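You operate a simulated robot arm through the tools that you are given. There is no shell and no other tool.

Carry out the task below with a simulated robot arm. There is one attempt and no reset: what you move stays moved.

## Task
Open the oil drum's bung with its key and pump 200 ml into the oil jug.
Fine: each full stroke of the red pump gives 50 ml; shut the bung again and put the key back on its rest; spill none. Where these are worked on the way, their far stop is far enough and under half their travel is too little: bung.

Only the result counts: the job must be done as asked and must still hold three seconds after the hand-in. Knocking over, shifting, dropping, spilling or breaking anything else fails it.

## Robot
A 7-joint arm with a two-finger parallel gripper, fixed in place. Base frame: the origin is at the foot of the arm, x ahead of it, y to its left, z up. Lengths are in mm, angles in rad, forces in N, time in s.
With the tool pointing down near the work surface it reaches from about 380 to 880 mm from the base axis. Its first joint turns from -0.297 to 2.199 rad. Payload 1.57 kg.
The tool frame sits at the grasp point between the pads (the TCP): z along the fingers, y along the line on which they close. The tips reach 30 mm beyond it. Largest opening 80 mm; finger width 17, thickness 12; the body of the gripper, 40 by 82 mm, starts 80 mm behind the TCP.
Orientation is told as [roll, pitch, yaw] about the base's x, y, z axes, in that order, counted from this pose: with the fingers straight down and closing along the base's y, the tool's x points along the base's -x, its y along +y and its z along -z.

## Interface
- The arm moves only by the tool servo_tool. Its arguments are lists of equal length, an entry for each row: "offset": the shift along the base's x, y, z in units of 200 mm (1.0 is 200 mm), a list of three; "turn": the turn, a rotation vector about the base's x, y, z in units of 180 degrees (1.0 is 180 degrees), a list of three; "hand": the gripper command, from -1 (shut) to 1 (fully open), values between in proportion. In form: {"offset": [[dx, dy, dz], ...], "turn": [[ax, ay, az], ...], "hand": [hand, ...]}. A call has 1 to 20 rows; each row is the pose to reach, as a shift and turn from the pose commanded when the call began. A call with a number of a shift or a turn outside -1 to 1 is refused whole. Rows are played at 5 a second. More than 50 mm and 0.15 rad between two rows, or a gripper value outside its range, and nothing of the call is played. Where a pose cannot be reached the arm comes as near as it can. A force on the tool above 90 N (or 10 N above the force at the start of the call, whichever is more), or a blocked arm, ends the call early, and 0.2 s more pass. The fingers move at their own pace (about 45 mm/s each) and stop on an object; they squeeze with about 37 N. The grip force told is the motor's: it shows also when the fingers shut on nothing. Time passes only in rows, and 0.2 s behind the last, so rows that repeat a pose let the fingers close. It gives the time, the measured TCP pose, the force on the tool (base axes), the opening and the grip force at its end, in the units of the frame above (readings bear some noise), with the torque about the TCP (base axes, N m) and any sound that the robot's microphone picked up.
- Cameras (640 x 400 px; columns grow to the right, rows downward): "scene" is fixed at [402.3, -649, 1480.3]; the picture's right is [-0.98, 0.17, 0.00], its down [0.01, 0.07, -1.00] and it looks along [-0.17, -0.98, -0.07] (base axes); focal length 214 px, centre (320, 200). "wrist" rides on the gripper at [72, -7, -122] in the tool frame; the picture's right is [0.09, 1.00, 0.00], its down [-0.84, 0.08, -0.54] and it looks along [-0.54, 0.05, 0.84] (tool axes); focal length 238 px, centre (320, 200).
- snapshot(camera): a new picture of that camera. The clock stands still meanwhile.
- move_column(by): slides the trunk up (or, below 0, down) by that many mm; the arm rides with it, the base frame stays. It gives what a move gives, with no picture.
- probe_pixels(camera, pixels): for up to 12 pixels [column, row] of the newest picture of that camera ("zoom" is the newest enlarged one), the place [x, y, z] in the base frame of the surface seen there, good to about 3 mm. The clock stands still meanwhile.
- zoom(camera, box): a new picture of the part [left, top, right, bottom] of that camera's present view, enlarged. The clock stands still meanwhile.
- job_done(): hands the job in; it is judged then, once.

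Unless the task says otherwise, let go and move clear before handing in.

The tools are called after ">>>" as name(argument=value, ...) on one line, values as JSON. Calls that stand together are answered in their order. servo_tool: Moves the arm, as the interface text tells. Its arguments: {"type":"object","properties":{"offset":{"type":"array"},"turn":{"type":"array"},"hand":{"type":"array"}},"required":["offset","turn","hand"]} The other tools are called the same way: move_column (by) slides the trunk up or down; snapshot (camera) takes a picture; probe_pixels (camera, pixels) gives the place of the surface under pixels of a picture; zoom (camera, box) takes an enlarged picture of a part of a camera's view; job_done () hands the job in.

At the start:

```text
t: 0.0
ee_pos: [432.0, -21.8, 1397.4]
tool_rot: [0.0, 0.001, 0.002]
ft_force: [-0.3, 0.8, 0.3]
torque: [0.02, 0.02, -0.03]
width: 79.8
grip_force: 0.1
trunk travel left (down, up): [-725.0, 65.0]
```

scene: 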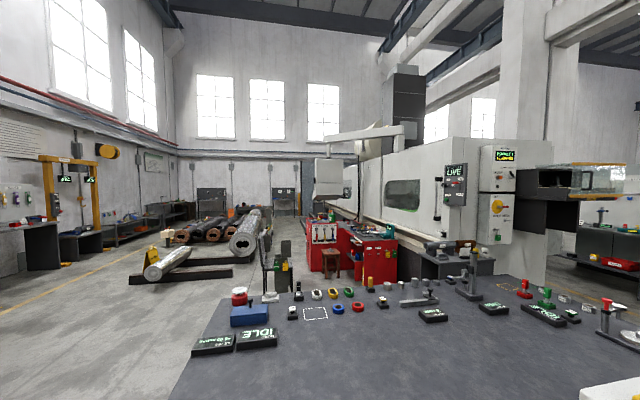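
wrist: 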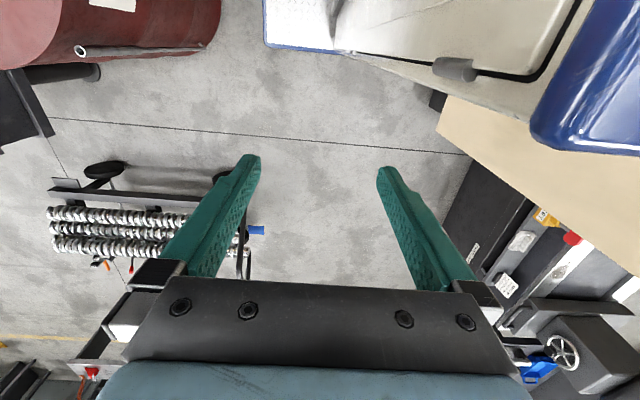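

The scene picture looks away from the arm (along -y), while the wrist picture shows a red drum at the upper left and machinery at the right. I'll take fresh pictures to find the drum, jug, key and pump.

>>> zoom(camera="wrist", box=[0, 0, 320, 200])

>>> zoom(camera="wrist", box=[320, 0, 640, 200])

>>> snapshot(camera="wrist")

>>> snapshot(camera="scene")

```text
2.00 times, centred on (160, 100) of wrist
```

zoom: 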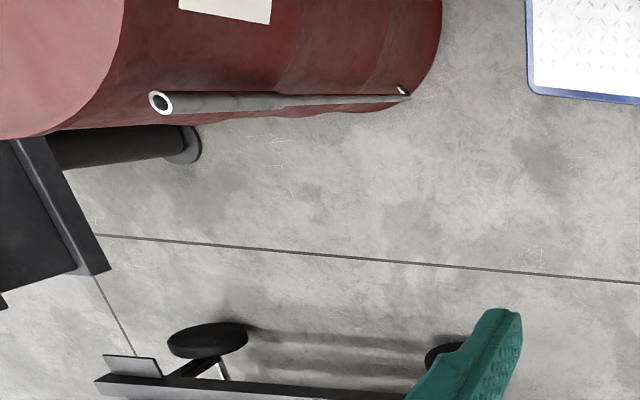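

```text
2.00 times, centred on (480, 100) of wrist
```

zoom: 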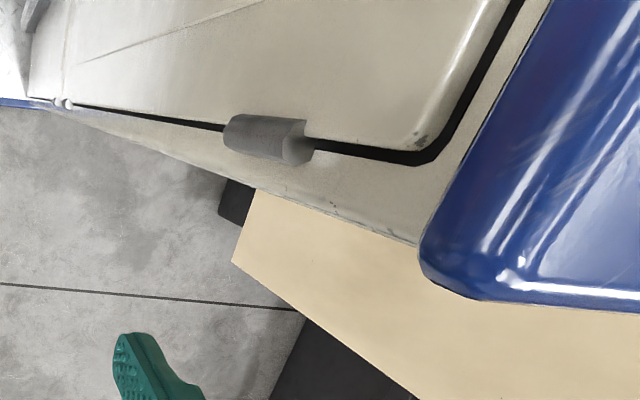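

```text
taken
```

wrist: 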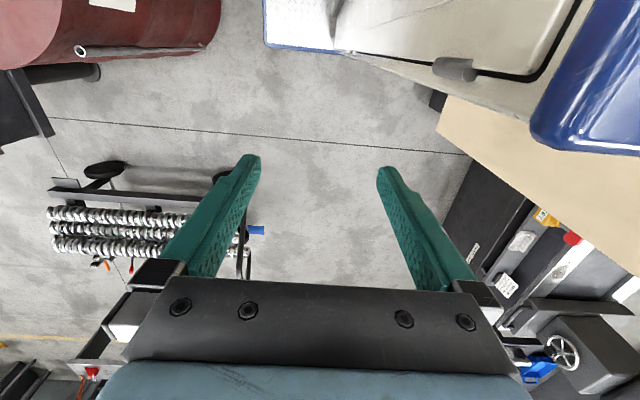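

```text
taken
```

scene: 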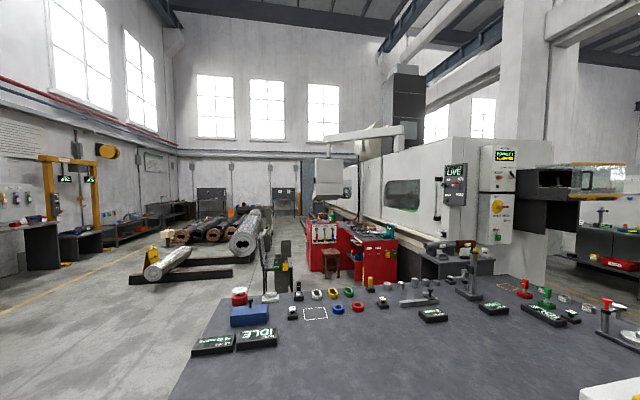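

Both pictures are fresh; the scene shows a bench with many items at rows 280-340. I'll probe several pixels in both cameras to learn where these things are.

>>> probe_pixels(camera="scene", pixels=[[240, 300], [250, 318], [268, 290], [316, 312], [420, 298], [470, 280], [545, 298], [605, 330], [345, 355], [545, 315], [620, 395], [285, 275]])

>>> probe_pixels(camera="wrist", pixels=[[40, 30], [82, 50], [150, 30], [290, 30], [450, 70], [560, 150], [500, 250], [570, 350], [130, 230], [300, 200], [20, 100], [540, 370]])

>>> zoom(camera="scene", box=[180, 220, 420, 370])

>>> zoom(camera="scene", box=[400, 220, 640, 370])

```text
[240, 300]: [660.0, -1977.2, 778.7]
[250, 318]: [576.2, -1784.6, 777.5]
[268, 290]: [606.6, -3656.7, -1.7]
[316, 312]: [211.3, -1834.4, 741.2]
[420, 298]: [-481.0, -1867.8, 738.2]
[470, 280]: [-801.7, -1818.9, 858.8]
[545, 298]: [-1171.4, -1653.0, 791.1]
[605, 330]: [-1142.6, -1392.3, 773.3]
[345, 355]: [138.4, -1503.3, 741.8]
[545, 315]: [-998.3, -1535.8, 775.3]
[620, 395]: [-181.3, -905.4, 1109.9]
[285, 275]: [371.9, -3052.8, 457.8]
```

```text
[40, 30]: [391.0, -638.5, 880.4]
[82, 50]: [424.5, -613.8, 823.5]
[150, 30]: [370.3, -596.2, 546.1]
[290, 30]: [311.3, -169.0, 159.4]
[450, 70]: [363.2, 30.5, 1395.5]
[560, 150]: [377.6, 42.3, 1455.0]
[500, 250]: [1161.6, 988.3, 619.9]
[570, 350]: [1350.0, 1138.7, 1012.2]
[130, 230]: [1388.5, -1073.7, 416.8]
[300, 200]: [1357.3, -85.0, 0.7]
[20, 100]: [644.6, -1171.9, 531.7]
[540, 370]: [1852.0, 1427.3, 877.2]
```

```text
2.67 times, centred on (300, 295) of scene
```

zoom: 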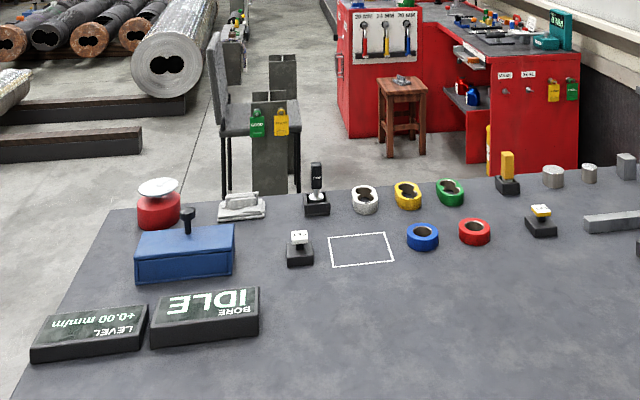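

```text
2.67 times, centred on (520, 295) of scene
```

zoom: 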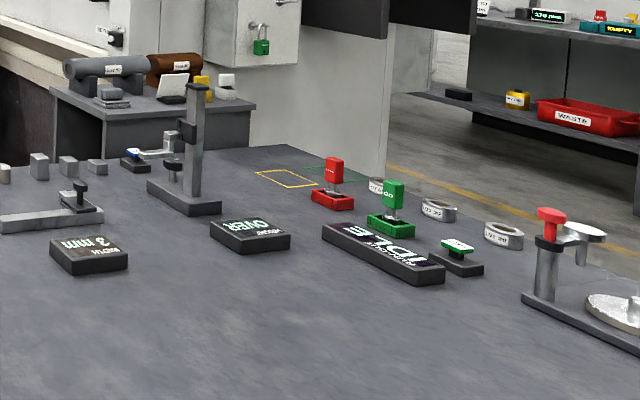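

The scene camera shows a bench far outside reach (y≈-1500 to -2000), and the big floor drum at wrist (82,50) is at y≈-610. The work is likely at the arm's left, so I'll probe the near white/blue/beige shapes at the right of the wrist view before turning.

>>> probe_pixels(camera="wrist", pixels=[[480, 130], [600, 200], [380, 20], [500, 30], [600, 60], [540, 215], [470, 210], [570, 238], [520, 240], [430, 90], [345, 40], [620, 130]])

>>> zoom(camera="wrist", box=[440, 180, 640, 400])

```text
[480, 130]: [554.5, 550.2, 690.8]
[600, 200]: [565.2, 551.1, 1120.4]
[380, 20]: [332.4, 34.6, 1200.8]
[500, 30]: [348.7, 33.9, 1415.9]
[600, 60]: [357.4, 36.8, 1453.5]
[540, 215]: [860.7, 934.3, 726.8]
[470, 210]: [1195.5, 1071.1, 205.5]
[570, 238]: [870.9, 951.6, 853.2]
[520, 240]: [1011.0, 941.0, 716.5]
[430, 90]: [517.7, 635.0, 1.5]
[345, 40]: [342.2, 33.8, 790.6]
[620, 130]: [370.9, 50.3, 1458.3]
```

```text
1.82 times, centred on (540, 290) of wrist
```

zoom: 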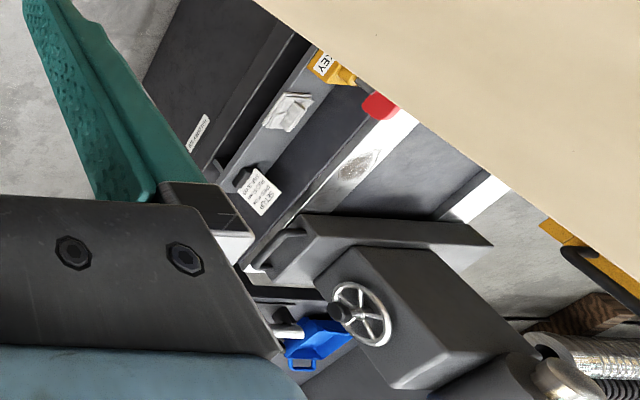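

The cream panel near the gripper stands at about y=34, x=330-378, and a yellow "KEY" tag is near (860,934,727). I'll move slightly away from the panel and turn the wrist camera toward the left front in small steps.

>>> servo_tool(offset=[[0.1, -0.05, 0], [0.2, -0.1, 0], [0.2, -0.1, 0], [0.2, -0.1, 0], [0.2, -0.1, 0], [0.2, -0.1, 0], [0.2, -0.1, 0], [0.2, -0.1, 0]], turn=[[0, 0, 0], [0, 0, 0.04], [0, 0, 0.08], [0, 0, 0.12], [0, 0, 0.16], [0, 0, 0.2], [0, 0, 0.24], [0, 0, 0.28]], hand=[1, 1, 1, 1, 1, 1, 1, 1])

>>> snapshot(camera="wrist")

```text
t: 1.8
ee_pos: [473.4, -42.9, 1398.8]
tool_rot: [0.0, 0.0, 0.881]
ft_force: [0.1, -0.4, -0.8]
torque: [-0.01, -0.01, 0.0]
width: 79.9
grip_force: 0.0
trunk travel left (down, up): [-725.0, 65.0]
```

```text
taken
```

wrist: 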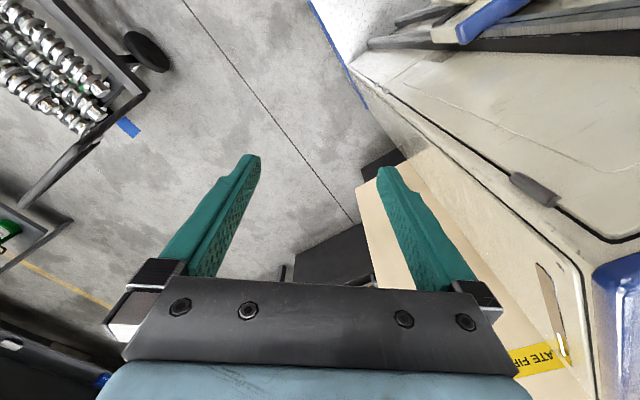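

The camera now looks to the left front; a cream cabinet and a beige panel with a yellow "...ATE FIR..." label stand at the right side. I'll probe them to map the surroundings.

>>> probe_pixels(camera="wrist", pixels=[[540, 358], [480, 260], [400, 200], [330, 255], [560, 300], [500, 100], [620, 300], [450, 170], [580, 390], [420, 70], [490, 20], [350, 290]])

>>> zoom(camera="wrist", box=[340, 0, 640, 200])

```text
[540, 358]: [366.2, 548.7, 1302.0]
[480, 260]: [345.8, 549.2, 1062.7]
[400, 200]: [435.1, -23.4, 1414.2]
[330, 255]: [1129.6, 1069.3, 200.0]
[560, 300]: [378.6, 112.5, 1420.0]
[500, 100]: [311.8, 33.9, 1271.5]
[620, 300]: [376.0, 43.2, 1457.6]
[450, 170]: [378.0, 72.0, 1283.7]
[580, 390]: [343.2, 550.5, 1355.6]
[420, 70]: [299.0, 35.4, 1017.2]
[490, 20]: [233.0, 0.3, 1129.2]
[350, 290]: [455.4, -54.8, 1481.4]
```

```text
2.00 times, centred on (490, 100) of wrist
```

zoom: 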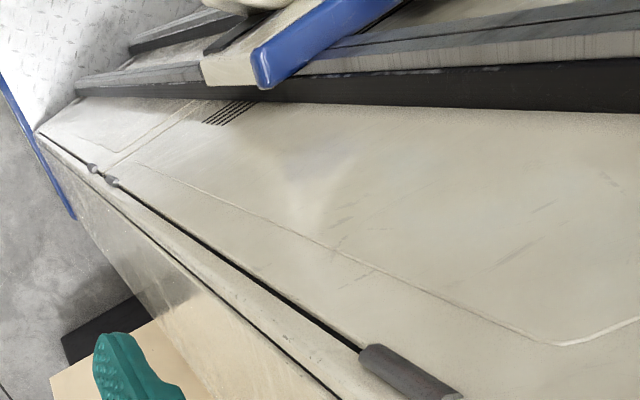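

The cabinet has a corner near (378,34) and a beige panel stands at y≈550. I'll move forward clear of it and tilt the camera up to look toward the left front.

>>> servo_tool(offset=[[0.2, 0, 0], [0.4, 0, 0], [0.6, 0, 0], [0.6, 0, 0], [0.6, 0, 0], [0.6, 0, 0], [0.6, 0, 0], [0.6, 0, 0], [0.6, 0, 0]], turn=[[0, 0, 0], [0, 0, 0], [0, 0, 0], [0.0347, -0.0287, 0], [0.0694, -0.0573, 0], [0.1041, -0.086, 0], [0.1388, -0.1147, 0], [0.1735, -0.1433, 0], [0.2082, -0.172, 0]], hand=[1, 1, 1, 1, 1, 1, 1, 1, 1])

>>> snapshot(camera="wrist")

```text
t: 3.8
ee_pos: [593.0, -41.5, 1397.7]
tool_rot: [0.0, -0.852, 0.883]
ft_force: [0.3, -0.1, 0.6]
torque: [-0.03, 0.03, 0.0]
width: 80.1
grip_force: 0.0
trunk travel left (down, up): [-725.0, 65.0]
```

```text
taken
```

wrist: 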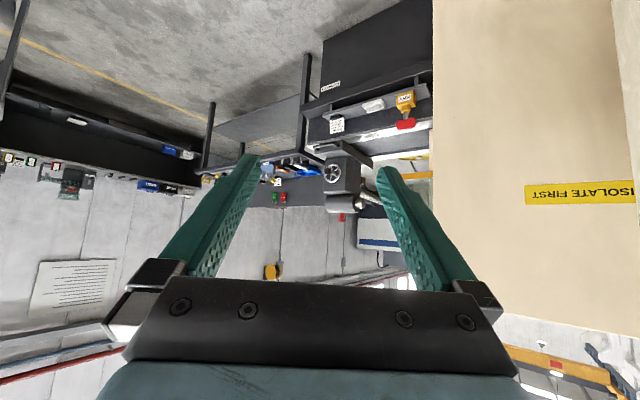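

The picture is upside-down (floor at top); a bench with a yellow key tag near (405,100) and a handwheel at (333,172) lie ahead. I'll zoom in and probe.

>>> zoom(camera="wrist", box=[280, 60, 460, 220])

>>> probe_pixels(camera="wrist", pixels=[[405, 100], [405, 124], [375, 105], [338, 125], [333, 172], [340, 205], [375, 60], [435, 200], [370, 240], [560, 100], [625, 50], [70, 180]])

>>> zoom(camera="wrist", box=[0, 60, 280, 220])

```text
2.50 times, centred on (370, 140) of wrist
```

zoom: 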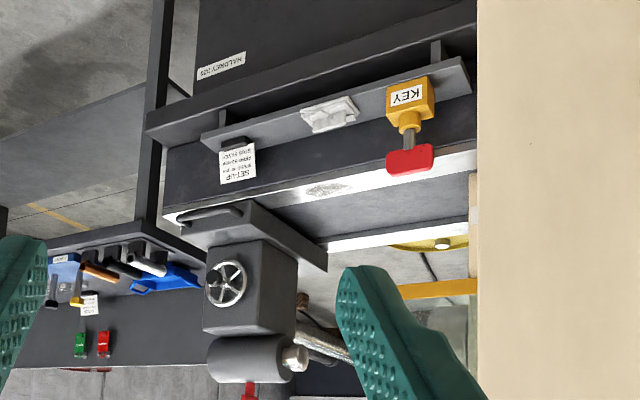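

```text
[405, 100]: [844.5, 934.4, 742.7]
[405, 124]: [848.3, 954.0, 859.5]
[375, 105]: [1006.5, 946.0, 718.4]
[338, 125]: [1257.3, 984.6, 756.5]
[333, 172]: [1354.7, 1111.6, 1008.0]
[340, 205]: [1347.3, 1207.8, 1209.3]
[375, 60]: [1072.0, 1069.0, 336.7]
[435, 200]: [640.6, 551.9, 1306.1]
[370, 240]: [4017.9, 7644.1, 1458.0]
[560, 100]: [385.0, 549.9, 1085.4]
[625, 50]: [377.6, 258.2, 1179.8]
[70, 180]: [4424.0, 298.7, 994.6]
```

```text
2.29 times, centred on (140, 140) of wrist
```

zoom: 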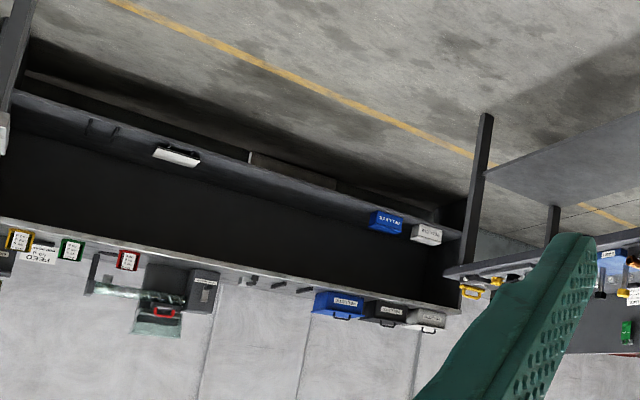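

This is a lathe and other far benches, not the oil drum. The red drum with the grey pipe at about (391,-638, top 880) is the candidate, so I'll undo the tilt and yaw the camera toward the right side.

>>> servo_tool(offset=[[0, 0, 0], [0, 0, 0], [0, 0, 0], [0, 0, 0], [0, 0, 0], [0, 0, 0]], turn=[[-0.0347, 0.0287, 0], [-0.0694, 0.0573, 0], [-0.1041, 0.086, 0], [-0.1388, 0.1147, 0], [-0.1735, 0.1433, 0], [-0.2082, 0.172, 0]], hand=[1, 1, 1, 1, 1, 1])

>>> servo_tool(offset=[[0, 0, 0], [0, 0, 0], [0, 0, 0], [0, 0, 0], [0, 0, 0], [0, 0, 0], [0, 0, 0], [0, 0, 0], [0, 0, 0], [0, 0, 0], [0, 0, 0], [0, 0, 0], [0, 0, 0], [0, 0, 0], [0, 0, 0]], turn=[[0, 0, -0.045], [0, 0, -0.09], [0, 0, -0.135], [0, 0, -0.18], [0, 0, -0.225], [0, 0, -0.27], [0, 0, -0.315], [0, 0, -0.36], [0, 0, -0.405], [0, 0, -0.45], [0, 0, -0.495], [0, 0, -0.54], [0, 0, -0.585], [0, 0, -0.63], [0, 0, -0.675]], hand=[1, 1, 1, 1, 1, 1, 1, 1, 1, 1, 1, 1, 1, 1, 1])

>>> snapshot(camera="wrist")

```text
t: 5.2
ee_pos: [593.1, -42.7, 1397.8]
tool_rot: [-0.001, 0.003, 0.88]
ft_force: [-0.6, -0.1, -0.1]
torque: [0.02, -0.02, -0.02]
width: 80.0
grip_force: 0.1
trunk travel left (down, up): [-725.0, 65.0]
```

```text
t: 8.4
ee_pos: [593.2, -40.7, 1396.3]
tool_rot: [0.0, 0.0, -1.244]
ft_force: [0.7, -0.2, -0.6]
torque: [0.02, -0.02, -0.01]
width: 80.1
grip_force: 0.1
trunk travel left (down, up): [-725.0, 65.0]
```

```text
taken
```

wrist: 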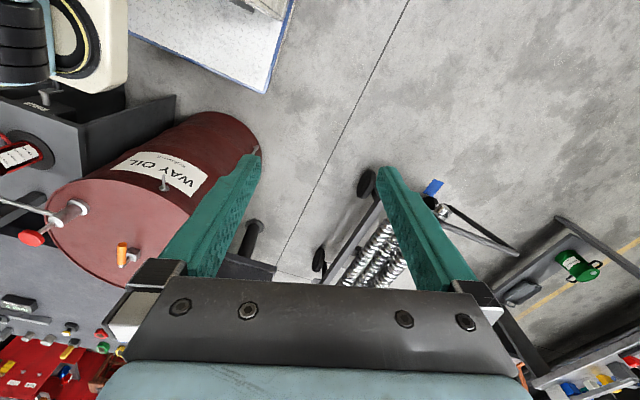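

The red drum is labelled "WAY OIL", with a pump (lever with red knob at (32,238), spout at (75,210)) and an orange item at (122,255) on top. I'll zoom in on it and probe the parts.

>>> zoom(camera="wrist", box=[0, 100, 220, 300])

>>> probe_pixels(camera="wrist", pixels=[[32, 238], [75, 210], [122, 255], [165, 182], [100, 280], [20, 155], [250, 150], [60, 100], [110, 215], [50, 220], [230, 265], [150, 230]])

>>> zoom(camera="wrist", box=[0, 270, 140, 400])

```text
2.00 times, centred on (110, 200) of wrist
```

zoom: 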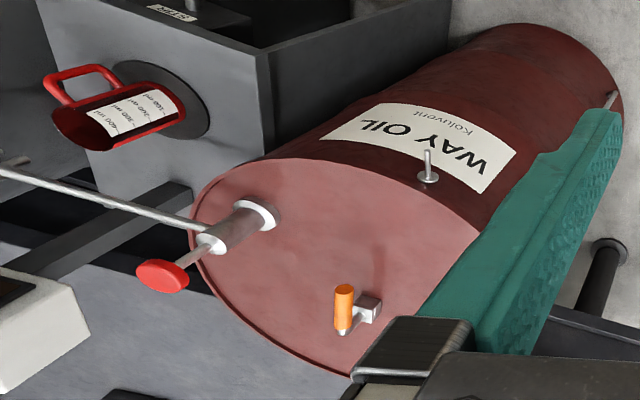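

```text
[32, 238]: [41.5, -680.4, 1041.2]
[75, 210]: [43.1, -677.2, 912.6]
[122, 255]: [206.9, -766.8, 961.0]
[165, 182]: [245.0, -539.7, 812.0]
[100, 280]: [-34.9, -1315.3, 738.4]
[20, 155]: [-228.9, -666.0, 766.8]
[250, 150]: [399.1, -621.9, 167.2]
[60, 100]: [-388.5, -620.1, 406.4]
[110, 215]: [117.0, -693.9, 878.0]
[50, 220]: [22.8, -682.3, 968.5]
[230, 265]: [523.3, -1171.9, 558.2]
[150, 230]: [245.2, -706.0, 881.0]
```

```text
3.08 times, centred on (70, 335) of wrist
```

zoom: 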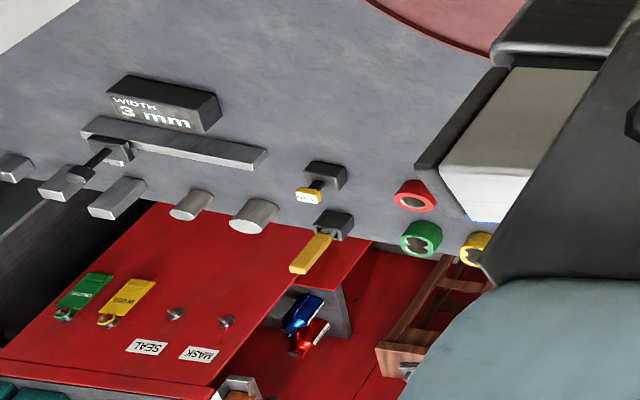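

The drum top is at z≈880: pump at (43,-677) with its red knob at z≈1041, an orange-handled piece at (207,-767,961), a small white pin piece near (245,-540,812), and a red jug near (-229,-666,767) on a grey sump. I'll move the arm at height toward it for a better view.

>>> servo_tool(offset=[[-0.12, -0.17, 0], [-0.24, -0.34, 0], [-0.36, -0.51, 0], [-0.48, -0.68, 0], [-0.6, -0.85, 0]], turn=[[0, 0, -0.02], [0, 0, -0.04], [0, 0, -0.06], [0, 0, -0.08], [0, 0, -0.1]], hand=[1, 1, 1, 1, 1])

>>> servo_tool(offset=[[-0.12, -0.17, 0], [-0.24, -0.34, 0], [-0.36, -0.51, 0], [-0.48, -0.68, 0], [-0.6, -0.85, 0]], turn=[[0, 0, 0], [0, 0, 0], [0, 0, 0], [0, 0, 0], [0, 0, 0]], hand=[1, 1, 1, 1, 1])

>>> snapshot(camera="wrist")

>>> snapshot(camera="scene")

```text
t: 9.6
ee_pos: [473.3, -212.7, 1393.9]
tool_rot: [-0.001, 0.0, -1.555]
ft_force: [0.3, -0.1, -0.3]
torque: [-0.03, 0.0, 0.02]
width: 79.9
grip_force: 0.0
trunk travel left (down, up): [-725.0, 65.0]
```

```text
t: 10.8
ee_pos: [351.4, -379.6, 1394.5]
tool_rot: [0.001, 0.0, -1.553]
ft_force: [-0.2, -0.3, 0.8]
torque: [-0.03, 0.04, 0.01]
width: 80.1
grip_force: 0.0
trunk travel left (down, up): [-725.0, 65.0]
```

```text
taken
```

wrist: 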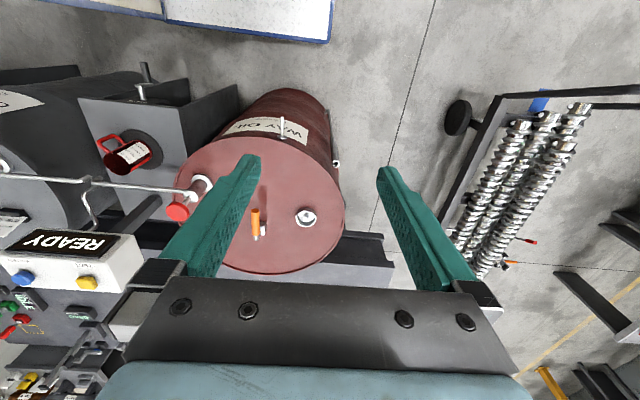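

```text
taken
```

scene: 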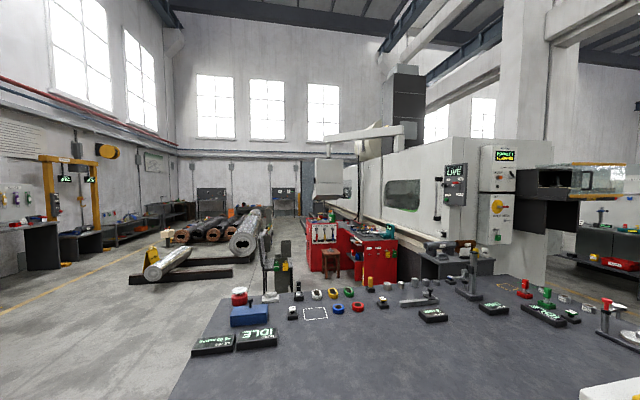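

Now the drum top is visible: pump with red knob at (177,211), orange key at (256,225), round bung at (306,217), white pins at (282,130) and (336,163). I'll zoom in and probe.

>>> zoom(camera="wrist", box=[170, 80, 360, 280])

>>> probe_pixels(camera="zoom", pixels=[[288, 440], [300, 500], [455, 455], [455, 475], [376, 150], [550, 280], [60, 430], [110, 360], [400, 400], [340, 600], [325, 490], [430, 440]])

>>> zoom(camera="wrist", box=[0, 50, 200, 250])

```text
2.00 times, centred on (265, 180) of wrist
```

zoom: 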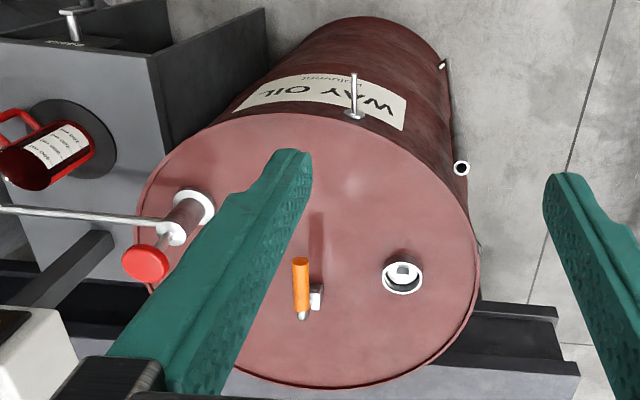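

```text
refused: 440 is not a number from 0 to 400
```

```text
2.00 times, centred on (100, 150) of wrist
```

zoom: 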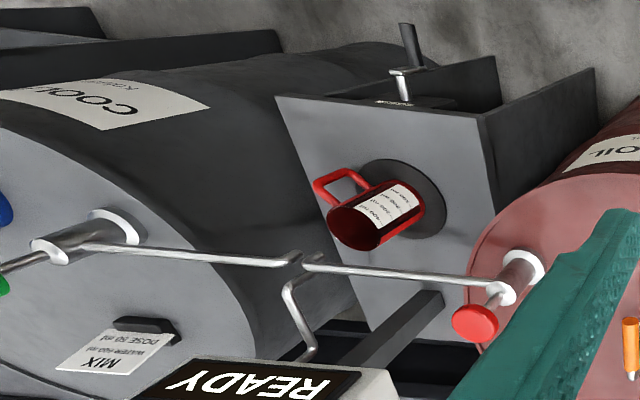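

The jug (red, with volume marks) sits on a round pad between the coolant drum and the oil drum, and two spouts meet around (150,130) of the wrist view. I'll move further over to see the spouts, jug, and pump from nearer.

>>> servo_tool(offset=[[-0.22, -0.05, 0], [-0.44, -0.1, 0], [-0.66, -0.15, 0], [-0.88, -0.15, 0]], turn=[[0, 0, 0], [0, 0, 0], [0, 0, 0], [0, 0, 0]], hand=[1, 1, 1, 1])

>>> servo_tool(offset=[[-0.2, 0, 0], [-0.4, 0, 0], [-0.6, 0, 0], [-0.8, 0, 0]], turn=[[0, 0, 0], [0, 0, 0], [0, 0, 0], [0, 0, 0]], hand=[1, 1, 1, 1])

>>> snapshot(camera="wrist")

```text
t: 11.8
ee_pos: [177.6, -406.5, 1394.7]
tool_rot: [0.0, 0.0, -1.554]
ft_force: [0.2, -1.2, -0.8]
torque: [0.01, -0.02, -0.02]
width: 80.1
grip_force: 0.0
trunk travel left (down, up): [-725.0, 65.0]
```

```text
t: 12.8
ee_pos: [15.3, -410.8, 1397.7]
tool_rot: [0.001, -0.001, -1.553]
ft_force: [0.0, -0.1, 0.3]
torque: [-0.05, 0.03, -0.03]
width: 80.0
grip_force: 0.0
trunk travel left (down, up): [-725.0, 65.0]
```

```text
taken
```

wrist: 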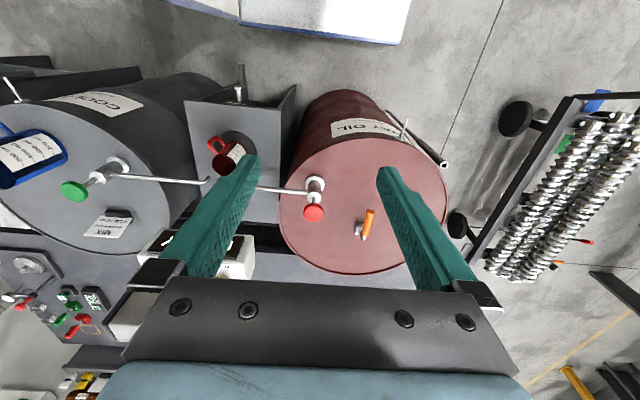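

Two drums: coolant (green pump, blue jug) on the left and oil (red pump at (314,205), key at (367,222)) on the right; the red oil jug is at (230,155). I'll probe key spots for the map.

>>> probe_pixels(camera="wrist", pixels=[[314, 213], [315, 186], [368, 215], [365, 238], [358, 228], [232, 160], [215, 142], [272, 190], [206, 181], [250, 125], [300, 240], [390, 265]])

>>> probe_pixels(camera="wrist", pixels=[[240, 95], [404, 130], [443, 163], [75, 190], [118, 165], [30, 155], [210, 250], [240, 250], [270, 230], [110, 225], [255, 210], [285, 100]])

>>> zoom(camera="wrist", box=[180, 80, 340, 220])

>>> zoom(camera="wrist", box=[270, 80, 470, 280])

```text
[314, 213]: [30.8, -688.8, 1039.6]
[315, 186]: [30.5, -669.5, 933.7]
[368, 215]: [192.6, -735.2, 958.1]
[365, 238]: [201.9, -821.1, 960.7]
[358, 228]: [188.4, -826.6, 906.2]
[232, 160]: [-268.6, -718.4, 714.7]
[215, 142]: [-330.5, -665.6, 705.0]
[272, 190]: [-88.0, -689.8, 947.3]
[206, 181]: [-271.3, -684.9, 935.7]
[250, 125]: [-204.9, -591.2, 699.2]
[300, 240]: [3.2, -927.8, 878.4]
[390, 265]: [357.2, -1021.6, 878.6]
```

```text
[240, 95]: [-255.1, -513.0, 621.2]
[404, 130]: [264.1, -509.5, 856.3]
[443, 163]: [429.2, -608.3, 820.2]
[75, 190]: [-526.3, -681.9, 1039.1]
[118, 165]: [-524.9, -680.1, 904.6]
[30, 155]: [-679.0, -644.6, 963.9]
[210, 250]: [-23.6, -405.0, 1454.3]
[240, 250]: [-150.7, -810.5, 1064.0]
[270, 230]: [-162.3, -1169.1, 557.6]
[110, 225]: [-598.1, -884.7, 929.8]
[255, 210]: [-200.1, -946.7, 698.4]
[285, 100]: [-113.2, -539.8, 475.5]
```

```text
2.86 times, centred on (260, 150) of wrist
```

zoom: 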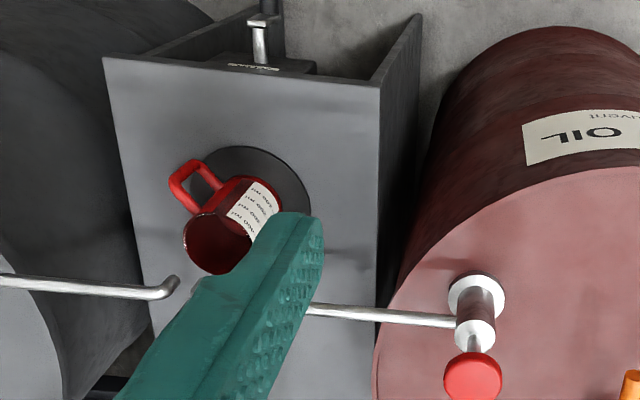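

```text
2.00 times, centred on (370, 180) of wrist
```

zoom: 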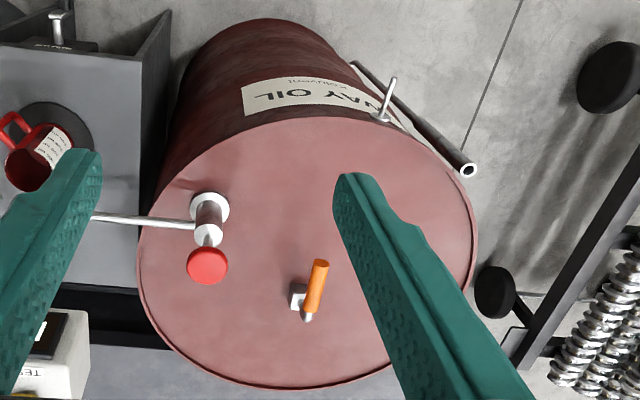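

The oil drum top is z≈879; pump knob top (31,-689,1040); key handle runs from about (193,-735,958) to (202,-821,961). I'll move above the drum's key area and come down a little for a close view.

>>> servo_tool(offset=[[0.18, -0.17, 0], [0.36, -0.34, 0], [0.54, -0.51, 0], [0.72, -0.68, 0], [0.9, -0.85, 0], [0.95, -0.95, 0]], turn=[[0, 0, 0], [0, 0, 0], [0, 0, 0], [0, 0, 0], [0, 0, 0], [0, 0, 0]], hand=[1, 1, 1, 1, 1, 1])

>>> move_column(by=-180)

>>> snapshot(camera="wrist")

```text
t: 14.2
ee_pos: [209.1, -602.8, 1397.1]
tool_rot: [-0.001, 0.0, -1.554]
ft_force: [0.0, 0.5, 0.3]
torque: [-0.07, -0.01, 0.02]
width: 79.9
grip_force: 0.0
trunk travel left (down, up): [-725.0, 65.0]
```

```text
t: 16.2
ee_pos: [208.8, -601.8, 1218.0]
tool_rot: [0.0, 0.001, -1.555]
ft_force: [-0.6, -0.1, 0.7]
torque: [0.0, 0.03, -0.01]
width: 80.1
grip_force: 0.1
trunk travel left (down, up): [-545.0, 245.0]
```

```text
taken
```

wrist: 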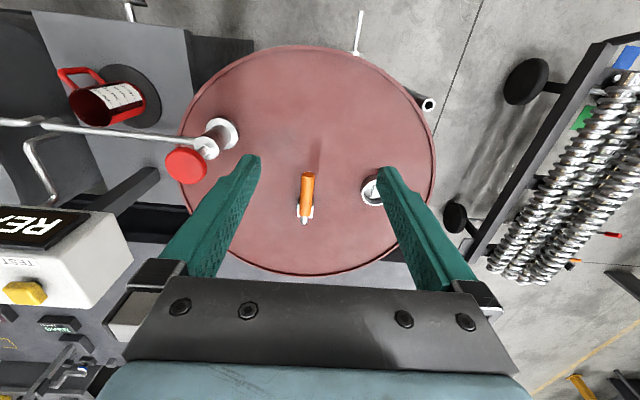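

Now I'm above the drum: key at (306,195), bung at (370,190), pump at (205,150). I'll zoom in and probe the key and bung shapes.

>>> zoom(camera="wrist", box=[270, 150, 400, 240])

>>> probe_pixels(camera="zoom", pixels=[[185, 125], [180, 180], [170, 230], [150, 265], [210, 265], [175, 300], [480, 165], [500, 160], [465, 205], [500, 235], [330, 200], [460, 140]])

>>> zoom(camera="wrist", box=[0, 40, 260, 220])

>>> probe_pixels(camera="wrist", pixels=[[187, 165], [205, 148], [220, 132], [235, 130], [120, 133], [60, 127], [45, 125], [102, 100], [120, 118], [85, 75], [150, 110], [60, 30]])

```text
4.44 times, centred on (335, 195) of wrist
```

zoom: 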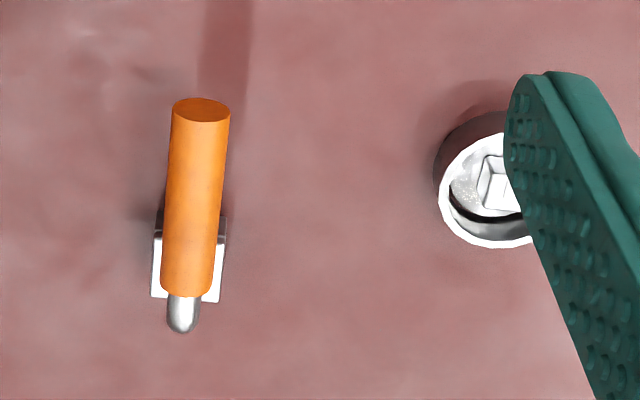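

```text
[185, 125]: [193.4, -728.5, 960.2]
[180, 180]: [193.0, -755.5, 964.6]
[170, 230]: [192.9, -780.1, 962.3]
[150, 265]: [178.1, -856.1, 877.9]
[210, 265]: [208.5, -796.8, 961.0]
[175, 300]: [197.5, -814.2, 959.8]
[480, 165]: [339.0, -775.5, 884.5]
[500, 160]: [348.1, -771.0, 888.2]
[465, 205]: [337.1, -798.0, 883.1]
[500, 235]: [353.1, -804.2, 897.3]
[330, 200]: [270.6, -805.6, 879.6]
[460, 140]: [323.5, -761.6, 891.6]
```

```text
2.22 times, centred on (130, 130) of wrist
```

zoom: 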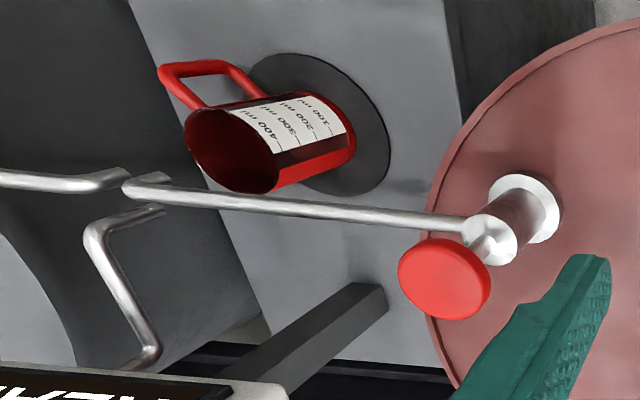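

```text
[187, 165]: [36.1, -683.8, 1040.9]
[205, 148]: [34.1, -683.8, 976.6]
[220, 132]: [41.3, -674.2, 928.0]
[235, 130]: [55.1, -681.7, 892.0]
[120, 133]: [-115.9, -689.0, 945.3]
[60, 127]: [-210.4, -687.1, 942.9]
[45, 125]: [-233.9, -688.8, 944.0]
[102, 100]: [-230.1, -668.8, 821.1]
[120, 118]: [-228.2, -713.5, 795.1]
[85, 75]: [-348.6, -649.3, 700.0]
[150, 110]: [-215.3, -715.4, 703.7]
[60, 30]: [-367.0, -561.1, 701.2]
```

The key is an L: orange handle along y at x≈193, z≈955, y≈-725…-812, with a metal shaft down into a rest block at its -y end; the bung is at about (348,-783), top z≈890, with a square drive. Next I'll look at the jug and spout end from above.

>>> servo_tool(offset=[[-0.22, 0.03, 0], [-0.44, 0.06, 0], [-0.66, 0.09, 0], [-0.88, 0.12, 0], [-1.0, 0.14, 0]], turn=[[0, 0, 0], [0, 0, 0], [0, 0, 0], [0, 0, 0], [0, 0, 0]], hand=[1, 1, 1, 1, 1])

>>> servo_tool(offset=[[-0.22, 0.03, 0], [-0.44, 0.06, 0], [-0.66, 0.09, 0], [-0.88, 0.12, 0], [-1.0, 0.14, 0]], turn=[[0, 0, 0], [0, 0, 0], [0, 0, 0], [0, 0, 0], [0, 0, 0]], hand=[1, 1, 1, 1, 1])

>>> snapshot(camera="wrist")

```text
t: 17.4
ee_pos: [10.7, -570.8, 1216.3]
tool_rot: [0.0, -0.001, -1.553]
ft_force: [-0.6, 1.1, -0.6]
torque: [0.01, 0.02, 0.01]
width: 79.9
grip_force: 0.1
trunk travel left (down, up): [-545.0, 245.0]
```

```text
t: 18.6
ee_pos: [-194.4, -545.7, 1218.1]
tool_rot: [0.0, 0.001, -1.555]
ft_force: [-0.3, -0.4, 0.0]
torque: [0.0, 0.07, 0.02]
width: 80.1
grip_force: 0.1
trunk travel left (down, up): [-545.0, 245.0]
```

```text
taken
```

wrist: 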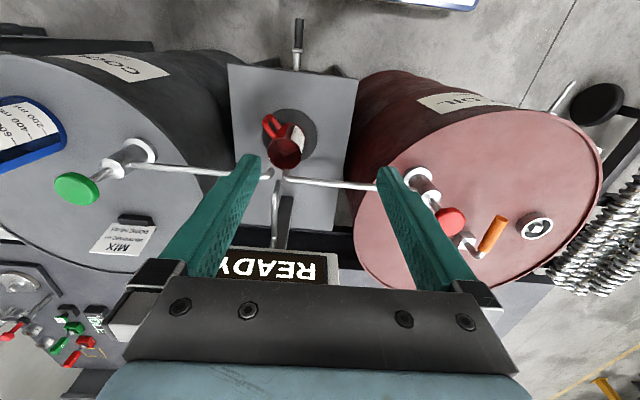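

The jug at (284,145) now lies in the gap between fingers with the spout ends near (267,178) and (285,178). I'll zoom there and probe.

>>> zoom(camera="wrist", box=[225, 90, 385, 260])

>>> probe_pixels(camera="wrist", pixels=[[282, 155], [270, 150], [297, 150], [284, 168], [284, 139], [298, 133], [273, 127], [267, 178], [286, 178], [320, 184], [305, 155], [288, 108]])

>>> zoom(camera="wrist", box=[250, 100, 320, 200])

```text
2.35 times, centred on (305, 175) of wrist
```

zoom: 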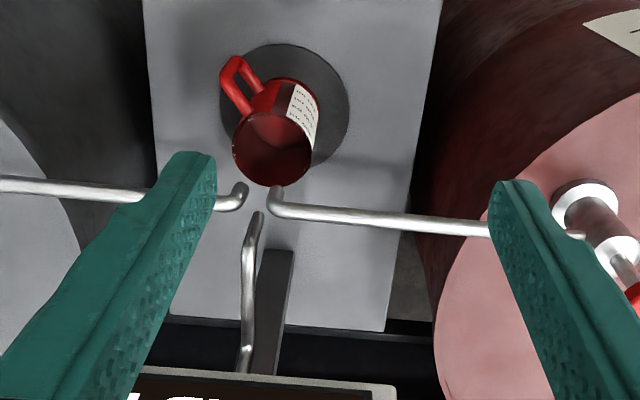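

```text
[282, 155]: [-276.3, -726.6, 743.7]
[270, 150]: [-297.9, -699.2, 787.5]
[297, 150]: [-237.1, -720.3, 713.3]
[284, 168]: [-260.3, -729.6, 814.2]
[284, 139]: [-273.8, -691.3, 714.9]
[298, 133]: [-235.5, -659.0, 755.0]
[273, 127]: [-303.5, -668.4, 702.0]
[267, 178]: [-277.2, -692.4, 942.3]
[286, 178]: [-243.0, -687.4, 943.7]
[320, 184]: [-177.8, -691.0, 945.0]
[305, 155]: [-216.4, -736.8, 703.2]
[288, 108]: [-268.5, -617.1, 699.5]
```

```text
4.00 times, centred on (285, 150) of wrist
```

zoom: 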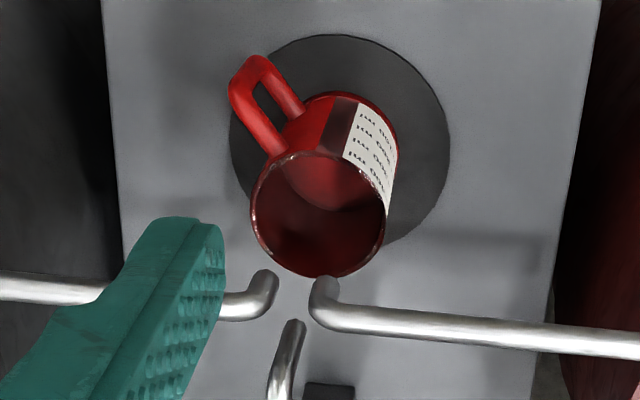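

The oil spout's downturned end is at about (-248,-688,944), right above the jug's mouth (centre ≈(-262,-690), rim z≈820), so the jug is already under the spout. Now I'll go back over the bung for a close look.

>>> servo_tool(offset=[[0.22, -0.03, 0], [0.44, -0.06, 0], [0.66, -0.09, 0], [0.88, -0.12, 0], [1.0, -0.14, 0]], turn=[[0, 0, 0], [0, 0, 0], [0, 0, 0], [0, 0, 0], [0, 0, 0]], hand=[1, 1, 1, 1, 1])

>>> servo_tool(offset=[[0.22, -0.03, 0], [0.44, -0.06, 0], [0.66, -0.09, 0], [0.88, -0.12, 0], [1.0, -0.14, 0]], turn=[[0, 0, 0], [0, 0, 0], [0, 0, 0], [0, 0, 0], [0, 0, 0]], hand=[1, 1, 1, 1, 1])

>>> servo_tool(offset=[[0.2, -0.1, 0], [0.4, -0.2, 0], [0.6, -0.3, 0], [0.68, -0.4, 0]], turn=[[0, 0, 0], [0, 0, 0], [0, 0, 0], [0, 0, 0]], hand=[1, 1, 1, 1])

>>> move_column(by=-170)

>>> snapshot(camera="wrist")

```text
t: 19.8
ee_pos: [8.1, -572.4, 1218.7]
tool_rot: [0.0, 0.0, -1.555]
ft_force: [-0.7, -0.4, 0.0]
torque: [0.01, 0.02, 0.03]
width: 80.2
grip_force: 0.1
trunk travel left (down, up): [-545.0, 245.0]
```

```text
t: 21.0
ee_pos: [205.7, -601.3, 1215.5]
tool_rot: [-0.001, 0.0, -1.556]
ft_force: [0.3, 0.1, 0.3]
torque: [-0.01, -0.05, -0.03]
width: 80.1
grip_force: 0.1
trunk travel left (down, up): [-545.0, 245.0]
```

```text
t: 22.0
ee_pos: [343.9, -681.8, 1216.0]
tool_rot: [0.0, 0.0, -1.555]
ft_force: [-0.1, 0.4, 0.2]
torque: [-0.04, -0.01, -0.01]
width: 80.3
grip_force: 0.0
trunk travel left (down, up): [-545.0, 245.0]
```

```text
t: 23.9
ee_pos: [343.7, -680.7, 1045.5]
tool_rot: [0.0, -0.001, -1.556]
ft_force: [0.3, 0.5, 0.3]
torque: [-0.02, -0.01, 0.03]
width: 79.9
grip_force: 0.1
trunk travel left (down, up): [-375.0, 415.0]
```

```text
taken
```

wrist: 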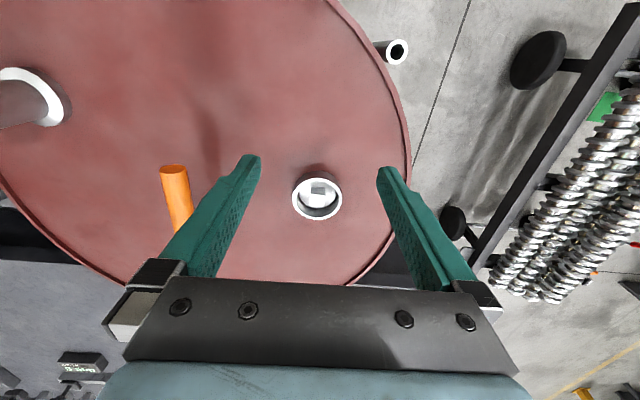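

The bung is now centred at (318,195) between the fingers. I'll zoom in on the bung and probe it.

>>> zoom(camera="wrist", box=[278, 155, 358, 235])

>>> probe_pixels(camera="wrist", pixels=[[294, 195], [342, 198], [318, 174], [318, 218], [319, 190], [310, 195], [328, 196], [318, 205], [175, 170], [180, 210], [312, 187], [326, 187]])

>>> zoom(camera="wrist", box=[130, 140, 260, 300])

```text
5.00 times, centred on (318, 195) of wrist
```

zoom: 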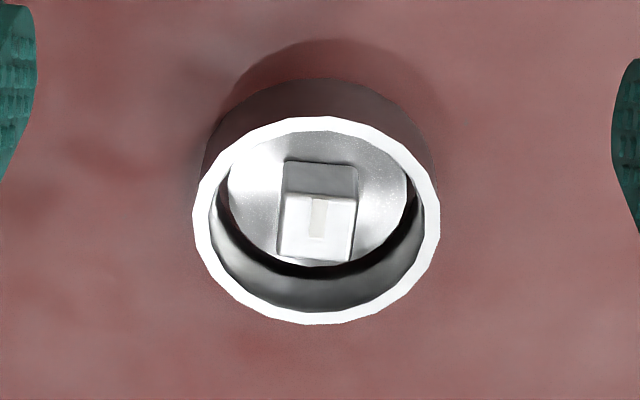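

```text
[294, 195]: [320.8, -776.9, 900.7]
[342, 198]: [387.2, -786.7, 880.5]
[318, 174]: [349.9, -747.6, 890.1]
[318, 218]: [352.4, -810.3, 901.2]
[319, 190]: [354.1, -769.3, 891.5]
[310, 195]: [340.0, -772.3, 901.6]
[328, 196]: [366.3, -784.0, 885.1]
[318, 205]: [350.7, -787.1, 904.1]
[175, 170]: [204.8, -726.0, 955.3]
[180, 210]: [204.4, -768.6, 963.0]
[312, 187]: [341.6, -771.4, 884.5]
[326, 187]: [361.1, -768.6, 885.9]
```

```text
2.50 times, centred on (195, 220) of wrist
```

zoom: 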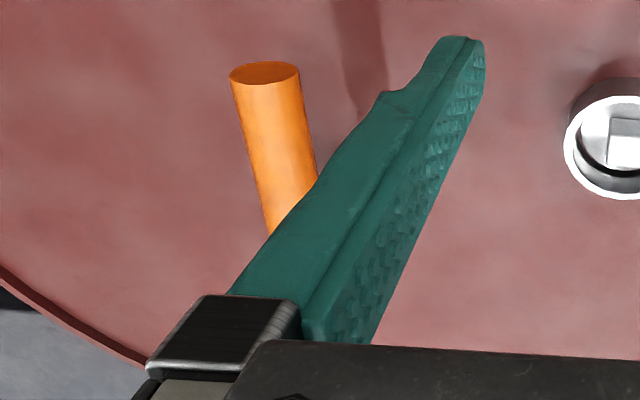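

The bung is a fixed ring (outer Ø≈64, top z≈901) with a male square (~19 mm, top z≈904) centred at about (351,-779), edges aligned with the base axes. Next I'll centre the view on the key and its rest.

>>> servo_tool(offset=[[-0.2, 0, 0], [-0.4, 0, 0], [-0.6, 0, 0], [-0.7, 0, 0], [-0.7, 0, 0]], turn=[[0, 0, 0], [0, 0, 0], [0, 0, 0], [0, 0, 0], [0, 0, 0]], hand=[1, 1, 1, 1, 1])

>>> snapshot(camera="wrist")

>>> zoom(camera="wrist", box=[250, 130, 378, 280])

```text
t: 25.1
ee_pos: [201.7, -679.7, 1043.5]
tool_rot: [-0.001, -0.001, -1.555]
ft_force: [0.8, 0.5, -0.3]
torque: [0.01, -0.01, -0.01]
width: 79.8
grip_force: 0.0
trunk travel left (down, up): [-375.0, 415.0]
```

```text
taken
```

wrist: 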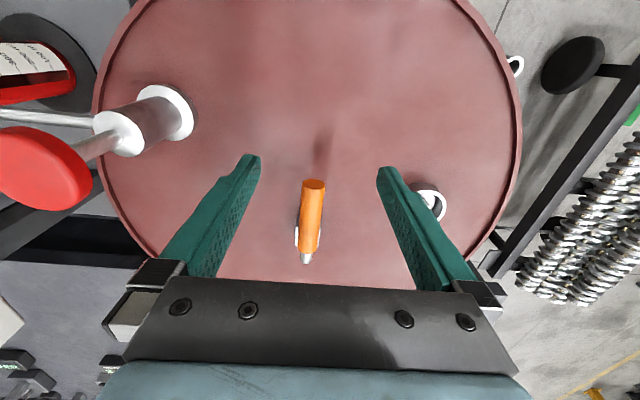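

```text
2.67 times, centred on (314, 205) of wrist
```

zoom: 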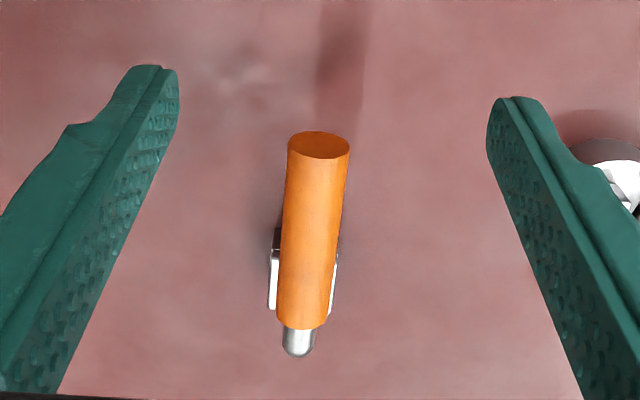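

The key handle runs from y≈-727 to -820 at x≈200, Ø≈24, centre z≈951, with a ~15 mm metal shaft at y≈-835. I want a side view of the shaft and rest, so I'll yaw the camera to look along +x/-y.

>>> servo_tool(offset=[[-0.06, -0.05, 0.1], [-0.12, -0.1, 0.2], [-0.18, -0.15, 0.2], [-0.24, -0.2, 0.2], [-0.3, -0.25, 0.2], [-0.36, -0.3, 0.2], [-0.4, -0.35, 0.2]], turn=[[0, 0, 0.04], [0, 0, 0.08], [0, 0, 0.12], [0, 0, 0.16], [0, 0, 0.2], [0, 0, 0.24], [0, 0, 0.28]], hand=[1, 1, 1, 1, 1, 1, 1])

>>> snapshot(camera="wrist")

```text
t: 26.7
ee_pos: [155.3, -677.1, 1085.7]
tool_rot: [-0.012, -0.008, -0.763]
ft_force: [0.2, 1.1, 1.5]
torque: [-0.08, -0.02, 0.01]
width: 80.2
grip_force: 0.0
out of reach, approached as far as the arm can: row 2, 3, 4, 5, 6, 7
trunk travel left (down, up): [-375.0, 415.0]
```

```text
taken
```

wrist: 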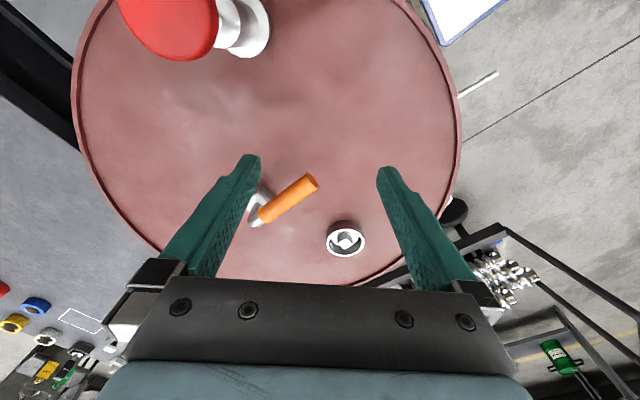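

The arm reported rows out of reach: it is working too high relative to its trunk here. I'll raise the trunk and lower the arm relative to it to gain reach, and turn the yaw back.

>>> move_column(by=200)

>>> servo_tool(offset=[[0, 0, 0], [0, 0, -0.2], [0, 0, -0.4], [0, 0, -0.6], [0, 0, -0.8]], turn=[[0, 0, 0], [0, 0, 0], [0, 0, 0], [0, 0, 0], [0, 0, 0]], hand=[1, 1, 1, 1, 1])

```text
t: 28.9
ee_pos: [155.3, -680.1, 1283.1]
tool_rot: [-0.011, -0.005, -0.766]
ft_force: [-0.1, -0.8, -0.2]
torque: [0.0, -0.02, 0.0]
width: 80.3
grip_force: 0.0
trunk travel left (down, up): [-575.0, 215.0]
```

```text
t: 30.1
ee_pos: [155.3, -679.0, 1124.5]
tool_rot: [-0.011, -0.009, -0.764]
ft_force: [-1.2, 0.0, 0.3]
torque: [0.01, -0.01, 0.02]
width: 79.8
grip_force: 0.0
trunk travel left (down, up): [-575.0, 215.0]
```

That worked: TCP at (155,-679,1124) and no reach warning. I'll now move on to the side-view spot.

>>> servo_tool(offset=[[-0.06, -0.15, -0.05], [-0.12, -0.3, -0.1], [-0.18, -0.42, -0.2]], turn=[[0, 0, 0.01], [0, 0, 0.02], [0, 0, 0.03]], hand=[1, 1, 1])

>>> snapshot(camera="wrist")

```text
t: 30.9
ee_pos: [119.7, -762.0, 1085.7]
tool_rot: [-0.012, -0.006, -0.671]
ft_force: [-0.2, 0.2, 0.2]
torque: [-0.05, -0.03, -0.03]
width: 80.1
grip_force: 0.2
trunk travel left (down, up): [-575.0, 215.0]
```

```text
taken
```

wrist: 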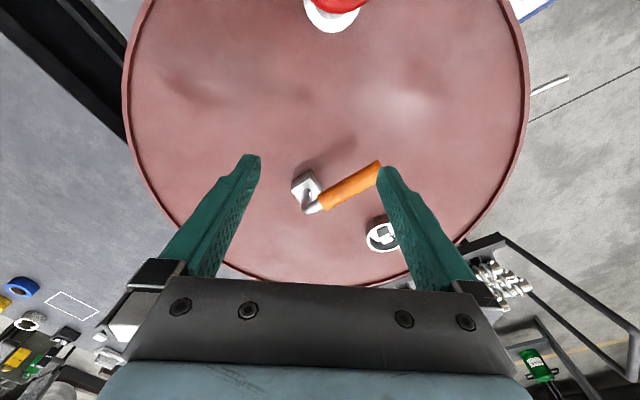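

>>> zoom(camera="wrist", box=[275, 140, 405, 240])

>>> probe_pixels(camera="wrist", pixels=[[302, 178], [295, 187], [304, 192], [317, 187], [308, 205], [315, 210], [322, 204], [312, 197], [300, 200], [330, 195], [375, 170], [345, 187]])

```text
4.00 times, centred on (340, 190) of wrist
```

zoom: 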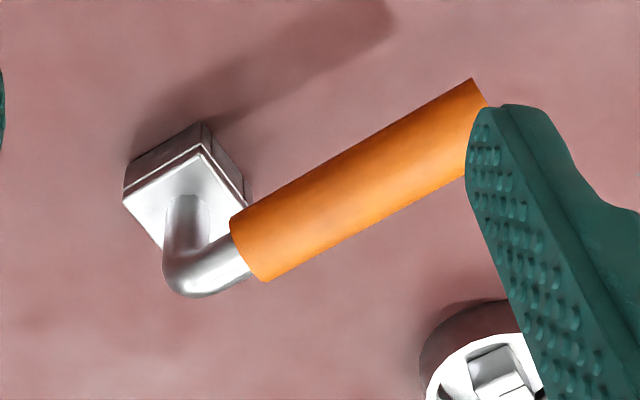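

```text
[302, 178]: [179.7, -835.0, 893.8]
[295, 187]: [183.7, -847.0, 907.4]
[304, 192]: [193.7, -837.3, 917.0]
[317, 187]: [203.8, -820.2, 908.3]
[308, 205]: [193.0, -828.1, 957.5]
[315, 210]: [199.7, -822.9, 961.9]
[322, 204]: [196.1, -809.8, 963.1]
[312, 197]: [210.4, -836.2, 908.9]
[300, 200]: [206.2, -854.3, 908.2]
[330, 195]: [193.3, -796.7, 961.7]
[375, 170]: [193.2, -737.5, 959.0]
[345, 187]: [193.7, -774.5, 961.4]
```

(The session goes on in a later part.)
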